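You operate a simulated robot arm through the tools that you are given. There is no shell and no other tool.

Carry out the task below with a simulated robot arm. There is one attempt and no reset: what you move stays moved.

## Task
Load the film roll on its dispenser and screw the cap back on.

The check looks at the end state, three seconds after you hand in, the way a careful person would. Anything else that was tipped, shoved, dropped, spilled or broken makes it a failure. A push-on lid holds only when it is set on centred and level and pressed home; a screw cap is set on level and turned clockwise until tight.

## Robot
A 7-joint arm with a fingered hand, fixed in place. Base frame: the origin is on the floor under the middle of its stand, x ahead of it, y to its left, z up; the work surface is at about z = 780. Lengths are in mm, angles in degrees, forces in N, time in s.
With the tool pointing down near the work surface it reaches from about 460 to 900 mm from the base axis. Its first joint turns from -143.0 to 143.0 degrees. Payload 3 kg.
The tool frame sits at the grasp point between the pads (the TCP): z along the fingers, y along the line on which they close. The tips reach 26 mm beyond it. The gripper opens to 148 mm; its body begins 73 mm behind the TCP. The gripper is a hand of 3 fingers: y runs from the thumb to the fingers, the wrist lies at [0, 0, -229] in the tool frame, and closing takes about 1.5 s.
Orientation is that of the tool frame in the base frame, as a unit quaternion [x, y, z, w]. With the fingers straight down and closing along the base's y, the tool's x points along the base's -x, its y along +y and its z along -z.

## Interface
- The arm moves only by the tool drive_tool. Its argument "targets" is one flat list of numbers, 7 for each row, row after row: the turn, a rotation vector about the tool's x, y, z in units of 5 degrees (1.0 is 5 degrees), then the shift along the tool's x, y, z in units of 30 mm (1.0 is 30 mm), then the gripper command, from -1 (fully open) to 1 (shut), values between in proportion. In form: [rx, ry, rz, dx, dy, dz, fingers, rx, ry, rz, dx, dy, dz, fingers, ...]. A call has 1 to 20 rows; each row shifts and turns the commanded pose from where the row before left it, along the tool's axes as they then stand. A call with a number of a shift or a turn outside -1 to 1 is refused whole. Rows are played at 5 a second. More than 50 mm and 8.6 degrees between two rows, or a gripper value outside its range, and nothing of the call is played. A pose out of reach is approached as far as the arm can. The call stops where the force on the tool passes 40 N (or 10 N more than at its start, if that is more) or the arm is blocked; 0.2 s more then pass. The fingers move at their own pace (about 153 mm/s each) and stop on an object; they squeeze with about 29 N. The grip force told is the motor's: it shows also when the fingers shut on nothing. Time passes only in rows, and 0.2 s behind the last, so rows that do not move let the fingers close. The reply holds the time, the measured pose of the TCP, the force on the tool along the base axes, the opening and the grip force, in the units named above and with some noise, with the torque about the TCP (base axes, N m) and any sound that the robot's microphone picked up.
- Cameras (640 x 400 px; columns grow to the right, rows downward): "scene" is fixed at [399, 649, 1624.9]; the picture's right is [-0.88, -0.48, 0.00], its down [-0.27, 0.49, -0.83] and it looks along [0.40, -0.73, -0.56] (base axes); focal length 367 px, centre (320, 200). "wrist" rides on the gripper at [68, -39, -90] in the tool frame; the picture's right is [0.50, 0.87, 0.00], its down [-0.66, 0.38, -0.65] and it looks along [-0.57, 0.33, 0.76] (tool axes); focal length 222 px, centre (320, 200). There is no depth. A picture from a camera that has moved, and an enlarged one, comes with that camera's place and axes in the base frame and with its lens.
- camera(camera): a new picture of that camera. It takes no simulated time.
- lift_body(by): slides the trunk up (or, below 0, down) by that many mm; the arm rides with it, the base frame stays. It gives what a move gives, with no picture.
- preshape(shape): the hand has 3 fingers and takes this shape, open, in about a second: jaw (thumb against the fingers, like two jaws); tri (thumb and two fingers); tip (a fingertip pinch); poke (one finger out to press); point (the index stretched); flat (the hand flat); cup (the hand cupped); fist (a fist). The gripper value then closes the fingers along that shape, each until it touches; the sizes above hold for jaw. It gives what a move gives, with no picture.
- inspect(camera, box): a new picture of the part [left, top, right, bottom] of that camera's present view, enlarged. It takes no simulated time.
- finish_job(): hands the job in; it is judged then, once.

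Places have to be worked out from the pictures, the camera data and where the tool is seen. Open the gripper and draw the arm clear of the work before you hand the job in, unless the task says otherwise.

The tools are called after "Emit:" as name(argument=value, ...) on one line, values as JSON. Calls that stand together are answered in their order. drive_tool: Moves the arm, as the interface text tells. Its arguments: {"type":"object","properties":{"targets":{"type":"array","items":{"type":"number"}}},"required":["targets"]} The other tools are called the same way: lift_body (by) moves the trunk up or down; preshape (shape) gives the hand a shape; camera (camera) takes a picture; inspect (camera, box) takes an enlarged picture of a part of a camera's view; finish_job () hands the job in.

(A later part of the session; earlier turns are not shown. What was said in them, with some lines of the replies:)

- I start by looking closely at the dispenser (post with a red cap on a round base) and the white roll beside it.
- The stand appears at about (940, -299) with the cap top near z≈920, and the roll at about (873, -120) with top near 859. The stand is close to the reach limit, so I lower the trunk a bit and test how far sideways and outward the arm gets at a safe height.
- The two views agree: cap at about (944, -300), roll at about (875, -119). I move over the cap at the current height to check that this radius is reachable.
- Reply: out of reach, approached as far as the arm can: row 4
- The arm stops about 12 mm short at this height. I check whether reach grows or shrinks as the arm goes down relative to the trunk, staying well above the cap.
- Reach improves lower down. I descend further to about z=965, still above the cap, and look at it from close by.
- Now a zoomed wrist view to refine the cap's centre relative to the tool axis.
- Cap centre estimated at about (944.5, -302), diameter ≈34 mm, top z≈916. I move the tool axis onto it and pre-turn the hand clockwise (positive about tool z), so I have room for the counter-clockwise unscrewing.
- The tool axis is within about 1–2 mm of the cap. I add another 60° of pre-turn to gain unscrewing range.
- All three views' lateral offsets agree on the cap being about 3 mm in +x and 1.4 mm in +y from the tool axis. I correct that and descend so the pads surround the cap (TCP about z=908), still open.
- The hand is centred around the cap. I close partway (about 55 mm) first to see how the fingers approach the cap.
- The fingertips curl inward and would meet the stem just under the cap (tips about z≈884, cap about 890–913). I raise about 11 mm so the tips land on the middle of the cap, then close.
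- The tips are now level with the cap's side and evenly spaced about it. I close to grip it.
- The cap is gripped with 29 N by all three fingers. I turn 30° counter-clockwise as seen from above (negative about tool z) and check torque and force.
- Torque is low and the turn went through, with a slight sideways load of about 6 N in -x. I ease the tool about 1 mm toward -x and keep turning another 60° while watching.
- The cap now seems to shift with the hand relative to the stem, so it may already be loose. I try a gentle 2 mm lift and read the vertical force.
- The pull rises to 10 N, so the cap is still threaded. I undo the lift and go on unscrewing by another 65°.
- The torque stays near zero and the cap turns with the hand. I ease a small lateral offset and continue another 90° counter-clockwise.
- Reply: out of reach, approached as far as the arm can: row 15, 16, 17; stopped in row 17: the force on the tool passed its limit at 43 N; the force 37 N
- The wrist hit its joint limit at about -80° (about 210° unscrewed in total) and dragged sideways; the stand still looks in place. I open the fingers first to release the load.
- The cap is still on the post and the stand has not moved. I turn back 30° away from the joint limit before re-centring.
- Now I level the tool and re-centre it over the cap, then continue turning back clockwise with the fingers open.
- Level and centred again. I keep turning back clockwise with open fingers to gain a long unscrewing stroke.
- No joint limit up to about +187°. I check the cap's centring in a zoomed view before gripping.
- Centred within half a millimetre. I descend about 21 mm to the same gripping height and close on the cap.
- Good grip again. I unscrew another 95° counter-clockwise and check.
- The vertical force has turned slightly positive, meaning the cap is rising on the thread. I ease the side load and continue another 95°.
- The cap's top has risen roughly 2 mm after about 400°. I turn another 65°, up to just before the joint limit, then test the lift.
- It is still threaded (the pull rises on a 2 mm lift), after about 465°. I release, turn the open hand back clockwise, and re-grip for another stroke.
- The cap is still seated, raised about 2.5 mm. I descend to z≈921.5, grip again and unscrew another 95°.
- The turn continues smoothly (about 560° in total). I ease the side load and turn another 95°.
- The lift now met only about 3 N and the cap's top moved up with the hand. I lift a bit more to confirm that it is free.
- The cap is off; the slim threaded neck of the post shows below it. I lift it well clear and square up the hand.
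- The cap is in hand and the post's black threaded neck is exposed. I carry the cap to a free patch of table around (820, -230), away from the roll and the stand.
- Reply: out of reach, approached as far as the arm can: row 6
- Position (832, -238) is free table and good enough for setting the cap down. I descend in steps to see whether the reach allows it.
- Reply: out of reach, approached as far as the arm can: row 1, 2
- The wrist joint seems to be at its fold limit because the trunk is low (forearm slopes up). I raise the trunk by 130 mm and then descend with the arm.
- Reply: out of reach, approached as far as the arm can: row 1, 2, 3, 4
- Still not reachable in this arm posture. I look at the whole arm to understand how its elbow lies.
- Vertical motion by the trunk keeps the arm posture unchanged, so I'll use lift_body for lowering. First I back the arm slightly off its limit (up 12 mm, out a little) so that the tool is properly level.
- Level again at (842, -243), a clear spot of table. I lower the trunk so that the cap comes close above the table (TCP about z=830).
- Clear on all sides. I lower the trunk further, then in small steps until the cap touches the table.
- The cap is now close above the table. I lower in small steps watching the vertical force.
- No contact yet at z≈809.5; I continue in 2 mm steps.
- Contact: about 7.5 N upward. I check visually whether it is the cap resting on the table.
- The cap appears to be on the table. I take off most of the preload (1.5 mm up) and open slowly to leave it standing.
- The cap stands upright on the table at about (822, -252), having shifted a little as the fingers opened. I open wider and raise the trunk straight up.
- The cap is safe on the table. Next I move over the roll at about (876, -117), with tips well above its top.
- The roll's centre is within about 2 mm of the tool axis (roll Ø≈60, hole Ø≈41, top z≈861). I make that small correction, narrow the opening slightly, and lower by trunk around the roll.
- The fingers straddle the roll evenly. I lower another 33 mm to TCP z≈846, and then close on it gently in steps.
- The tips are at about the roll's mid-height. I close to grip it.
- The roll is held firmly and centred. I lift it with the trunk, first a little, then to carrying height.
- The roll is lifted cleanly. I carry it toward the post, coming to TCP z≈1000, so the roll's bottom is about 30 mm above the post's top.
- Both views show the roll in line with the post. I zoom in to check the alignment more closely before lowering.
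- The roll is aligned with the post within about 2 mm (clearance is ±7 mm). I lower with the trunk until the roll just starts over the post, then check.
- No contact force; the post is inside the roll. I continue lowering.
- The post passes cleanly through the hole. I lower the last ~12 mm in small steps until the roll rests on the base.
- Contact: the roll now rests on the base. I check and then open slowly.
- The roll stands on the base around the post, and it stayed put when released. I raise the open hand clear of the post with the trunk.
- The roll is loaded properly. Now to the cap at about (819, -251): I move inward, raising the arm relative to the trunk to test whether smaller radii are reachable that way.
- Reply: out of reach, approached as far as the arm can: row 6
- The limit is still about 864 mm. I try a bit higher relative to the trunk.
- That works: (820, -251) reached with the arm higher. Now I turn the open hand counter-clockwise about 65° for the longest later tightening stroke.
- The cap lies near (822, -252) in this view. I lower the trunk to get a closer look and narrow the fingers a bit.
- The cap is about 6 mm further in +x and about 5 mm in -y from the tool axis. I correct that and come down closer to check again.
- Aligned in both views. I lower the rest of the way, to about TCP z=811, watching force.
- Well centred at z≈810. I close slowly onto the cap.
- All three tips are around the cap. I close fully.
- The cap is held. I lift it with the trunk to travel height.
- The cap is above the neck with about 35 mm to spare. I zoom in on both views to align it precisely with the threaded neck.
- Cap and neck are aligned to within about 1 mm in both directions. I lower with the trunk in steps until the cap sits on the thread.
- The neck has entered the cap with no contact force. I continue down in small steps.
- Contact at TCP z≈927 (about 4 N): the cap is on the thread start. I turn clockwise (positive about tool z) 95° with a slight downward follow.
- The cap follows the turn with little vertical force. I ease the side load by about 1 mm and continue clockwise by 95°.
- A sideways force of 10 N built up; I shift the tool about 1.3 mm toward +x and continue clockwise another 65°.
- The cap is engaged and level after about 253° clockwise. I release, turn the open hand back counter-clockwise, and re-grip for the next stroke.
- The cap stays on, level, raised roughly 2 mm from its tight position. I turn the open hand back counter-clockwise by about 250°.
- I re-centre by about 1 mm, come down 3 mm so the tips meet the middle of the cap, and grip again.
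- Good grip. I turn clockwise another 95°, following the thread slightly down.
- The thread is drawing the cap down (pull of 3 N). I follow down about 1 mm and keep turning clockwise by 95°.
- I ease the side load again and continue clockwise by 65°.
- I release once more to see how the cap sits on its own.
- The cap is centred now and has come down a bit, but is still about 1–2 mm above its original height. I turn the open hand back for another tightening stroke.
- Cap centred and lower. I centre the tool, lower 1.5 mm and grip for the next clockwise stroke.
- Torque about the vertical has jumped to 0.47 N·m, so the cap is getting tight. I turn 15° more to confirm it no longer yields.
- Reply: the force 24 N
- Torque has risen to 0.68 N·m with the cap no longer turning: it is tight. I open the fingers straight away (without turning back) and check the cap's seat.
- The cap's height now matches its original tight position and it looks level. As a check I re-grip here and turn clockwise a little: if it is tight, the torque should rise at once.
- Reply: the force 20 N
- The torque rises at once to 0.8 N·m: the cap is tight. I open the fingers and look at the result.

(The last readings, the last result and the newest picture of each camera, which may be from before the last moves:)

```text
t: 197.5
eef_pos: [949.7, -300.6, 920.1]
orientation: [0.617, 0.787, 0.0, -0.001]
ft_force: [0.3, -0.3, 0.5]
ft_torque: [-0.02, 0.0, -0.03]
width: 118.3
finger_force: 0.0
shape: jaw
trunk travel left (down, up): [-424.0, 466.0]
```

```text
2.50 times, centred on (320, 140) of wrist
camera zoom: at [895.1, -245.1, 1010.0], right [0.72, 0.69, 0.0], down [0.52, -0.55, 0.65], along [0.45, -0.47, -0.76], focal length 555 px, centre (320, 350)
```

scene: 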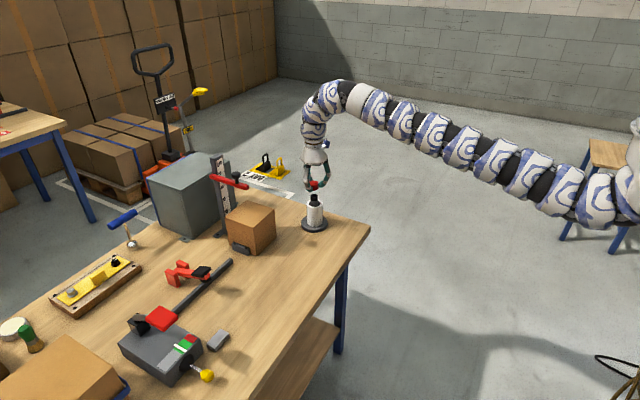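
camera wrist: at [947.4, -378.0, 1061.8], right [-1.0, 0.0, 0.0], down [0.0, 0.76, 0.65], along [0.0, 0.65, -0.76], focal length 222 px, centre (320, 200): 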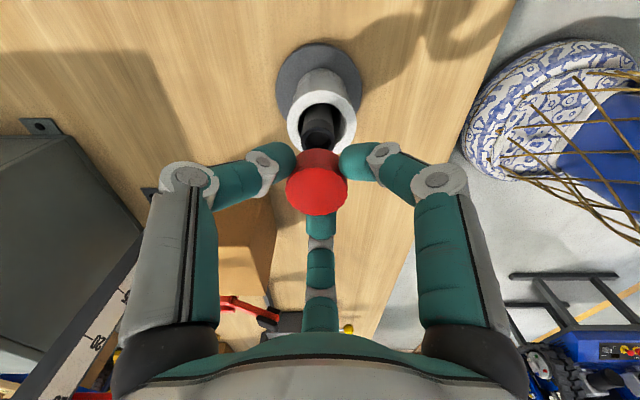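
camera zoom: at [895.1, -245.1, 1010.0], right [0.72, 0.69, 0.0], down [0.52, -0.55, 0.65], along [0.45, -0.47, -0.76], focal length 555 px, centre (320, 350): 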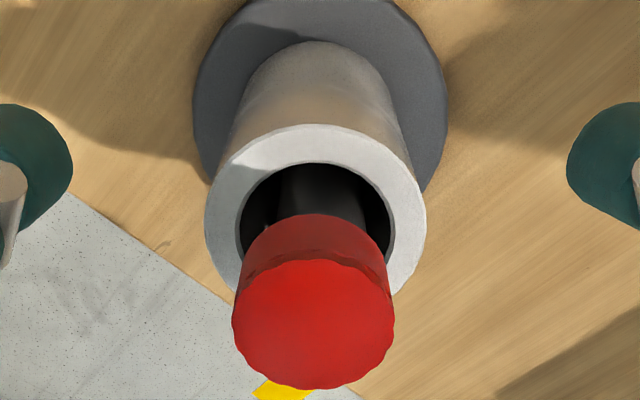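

The cap sits level at its original height, and the roll stands on the base. I raise the open hand straight up with the trunk, well clear of the stand.

Emit:
lift_body(by=60)

Emit:
lift_body(by=180)

Emit:
camera(camera="scene")

Emit:
inspect(camera="scene", box=[280, 160, 350, 220])

Emit:
camera(camera="wrist")

```text
t: 198.5
eef_pos: [949.8, -301.2, 980.5]
orientation: [0.618, 0.786, 0.0, 0.0]
ft_force: [0.8, 0.4, -0.6]
ft_torque: [-0.02, 0.0, -0.01]
width: 118.3
finger_force: 0.2
shape: jaw
trunk travel left (down, up): [-484.0, 406.0]
```

```text
t: 200.5
eef_pos: [950.4, -301.4, 1160.9]
orientation: [0.617, 0.787, 0.0, 0.0]
ft_force: [-0.5, -0.4, -0.1]
ft_torque: [-0.01, 0.0, 0.0]
width: 118.2
finger_force: 0.0
shape: jaw
trunk travel left (down, up): [-664.0, 226.0]
```

```text
taken
```

scene: 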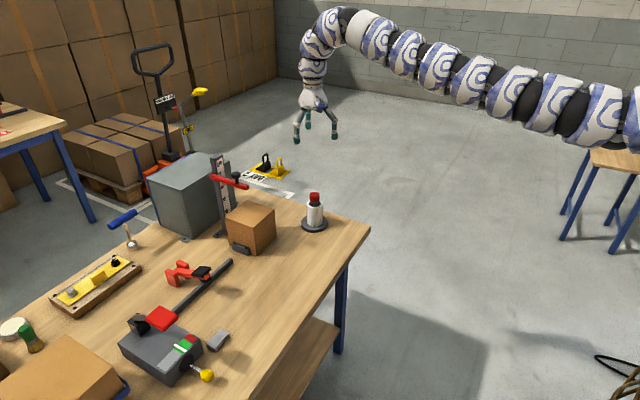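

```text
6.67 times, centred on (315, 190) of scene
camera zoom: at [399.0, 649.0, 1624.9], right [-0.88, -0.48, 0.0], down [-0.27, 0.49, -0.83], along [0.4, -0.73, -0.56], focal length 2447 px, centre (353, 267)
```

zoom: 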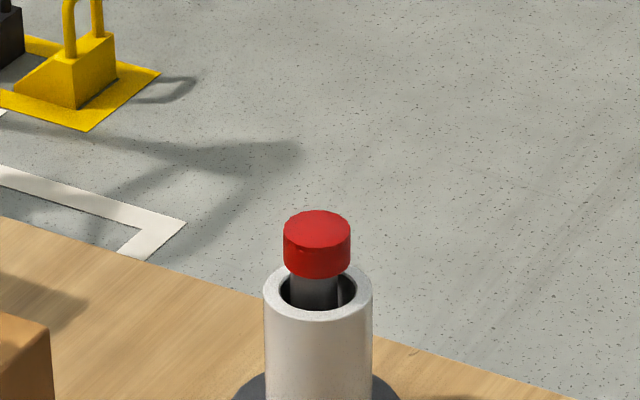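

```text
taken
camera wrist: at [895.2, -245.3, 1249.8], right [0.72, 0.69, 0.0], down [0.52, -0.55, 0.65], along [0.45, -0.47, -0.76], focal length 222 px, centre (320, 200)
```

wrist: 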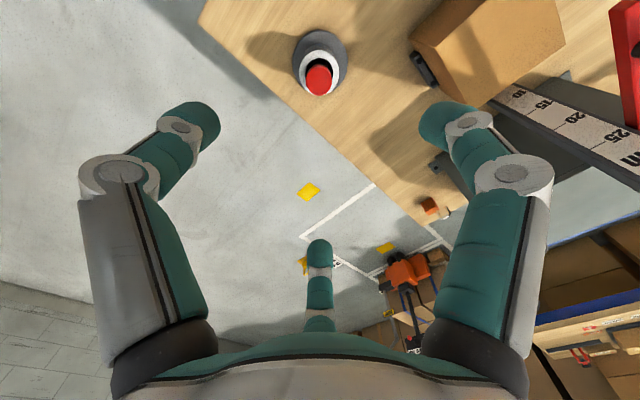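

Everything else on the table looks undisturbed. I zoom once more on the cap from both cameras to check that it is level.

Emit:
inspect(camera="scene", box=[303, 185, 327, 210])

Emit:
inspect(camera="wrist", box=[285, 20, 355, 110])

```text
16.00 times, centred on (315, 198) of scene
camera zoom: at [399.0, 649.0, 1624.9], right [-0.88, -0.48, 0.0], down [-0.27, 0.49, -0.83], along [0.4, -0.73, -0.56], focal length 5873 px, centre (400, 240)
```

zoom: 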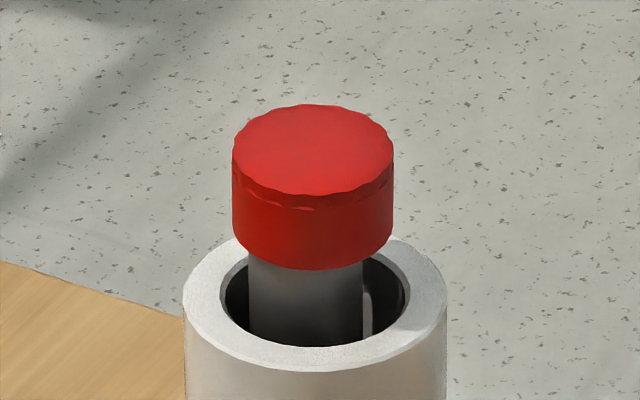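

```text
4.44 times, centred on (320, 65) of wrist
camera zoom: at [895.2, -245.3, 1249.8], right [0.72, 0.69, 0.0], down [0.52, -0.55, 0.65], along [0.45, -0.47, -0.76], focal length 987 px, centre (320, 800)
```

zoom: 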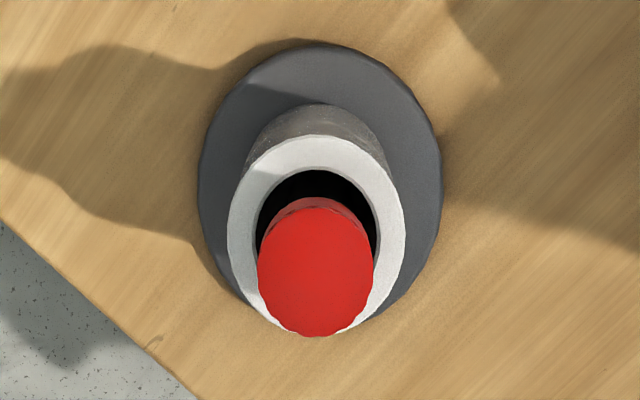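

Emit:
inspect(camera="scene", box=[307, 190, 321, 204])

```text
16.00 times, centred on (314, 197) of scene
camera zoom: at [399.0, 649.0, 1624.9], right [-0.88, -0.48, 0.0], down [-0.27, 0.49, -0.83], along [0.4, -0.73, -0.56], focal length 5873 px, centre (416, 248)
```

zoom: 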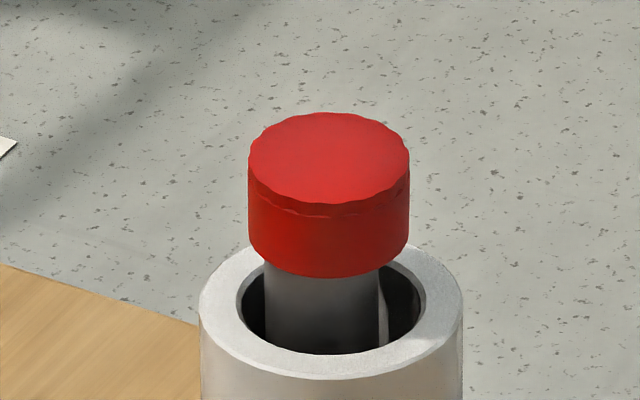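

The cap is level and seated over the neck, with the roll in place. I raise the hand a little further so it is well clear, then hand in.

Emit:
lift_body(by=100)

Emit:
camera(camera="scene")

```text
t: 201.9
eef_pos: [950.5, -300.9, 1260.8]
orientation: [0.618, 0.786, 0.0, 0.0]
ft_force: [0.0, -0.6, -0.1]
ft_torque: [0.01, -0.04, 0.0]
width: 118.2
finger_force: 0.1
shape: jaw
trunk travel left (down, up): [-764.0, 126.0]
```

```text
taken
```

scene: 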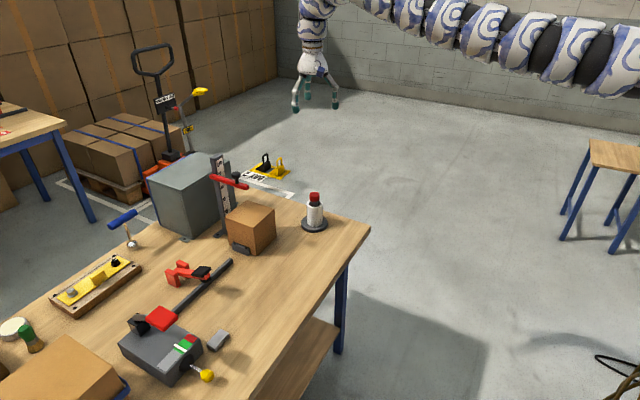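

The roll is on its dispenser, the cap is screwed tight, nothing else has moved, and the open hand is well clear. I hand the job in.

Emit:
finish_job()

```text
The job is handed in.
```

The film roll is on its dispenser, the red cap is screwed back on tight, and I've handed the job in. I haven't been told whether it passed the check.

- **Roll:** it went over the post without catching, rests on the base, and stayed put when I let go.
- **Cap:** I turned it clockwise until it stopped. When I gripped it again to check, the resistance rose at once to about 0.8 N·m. It looks level and back at about its original height, but sits about 1.5 mm off the post's centre, most likely play in the thread.
- **Everything else:** from the cameras, nothing else on the table looks moved or tipped. While unscrewing, the wrist hit a joint limit and pulled sideways on the stand at about 40 N. The stand didn't visibly move.
- **Arm:** the hand is open and raised about 350 mm above the cap.
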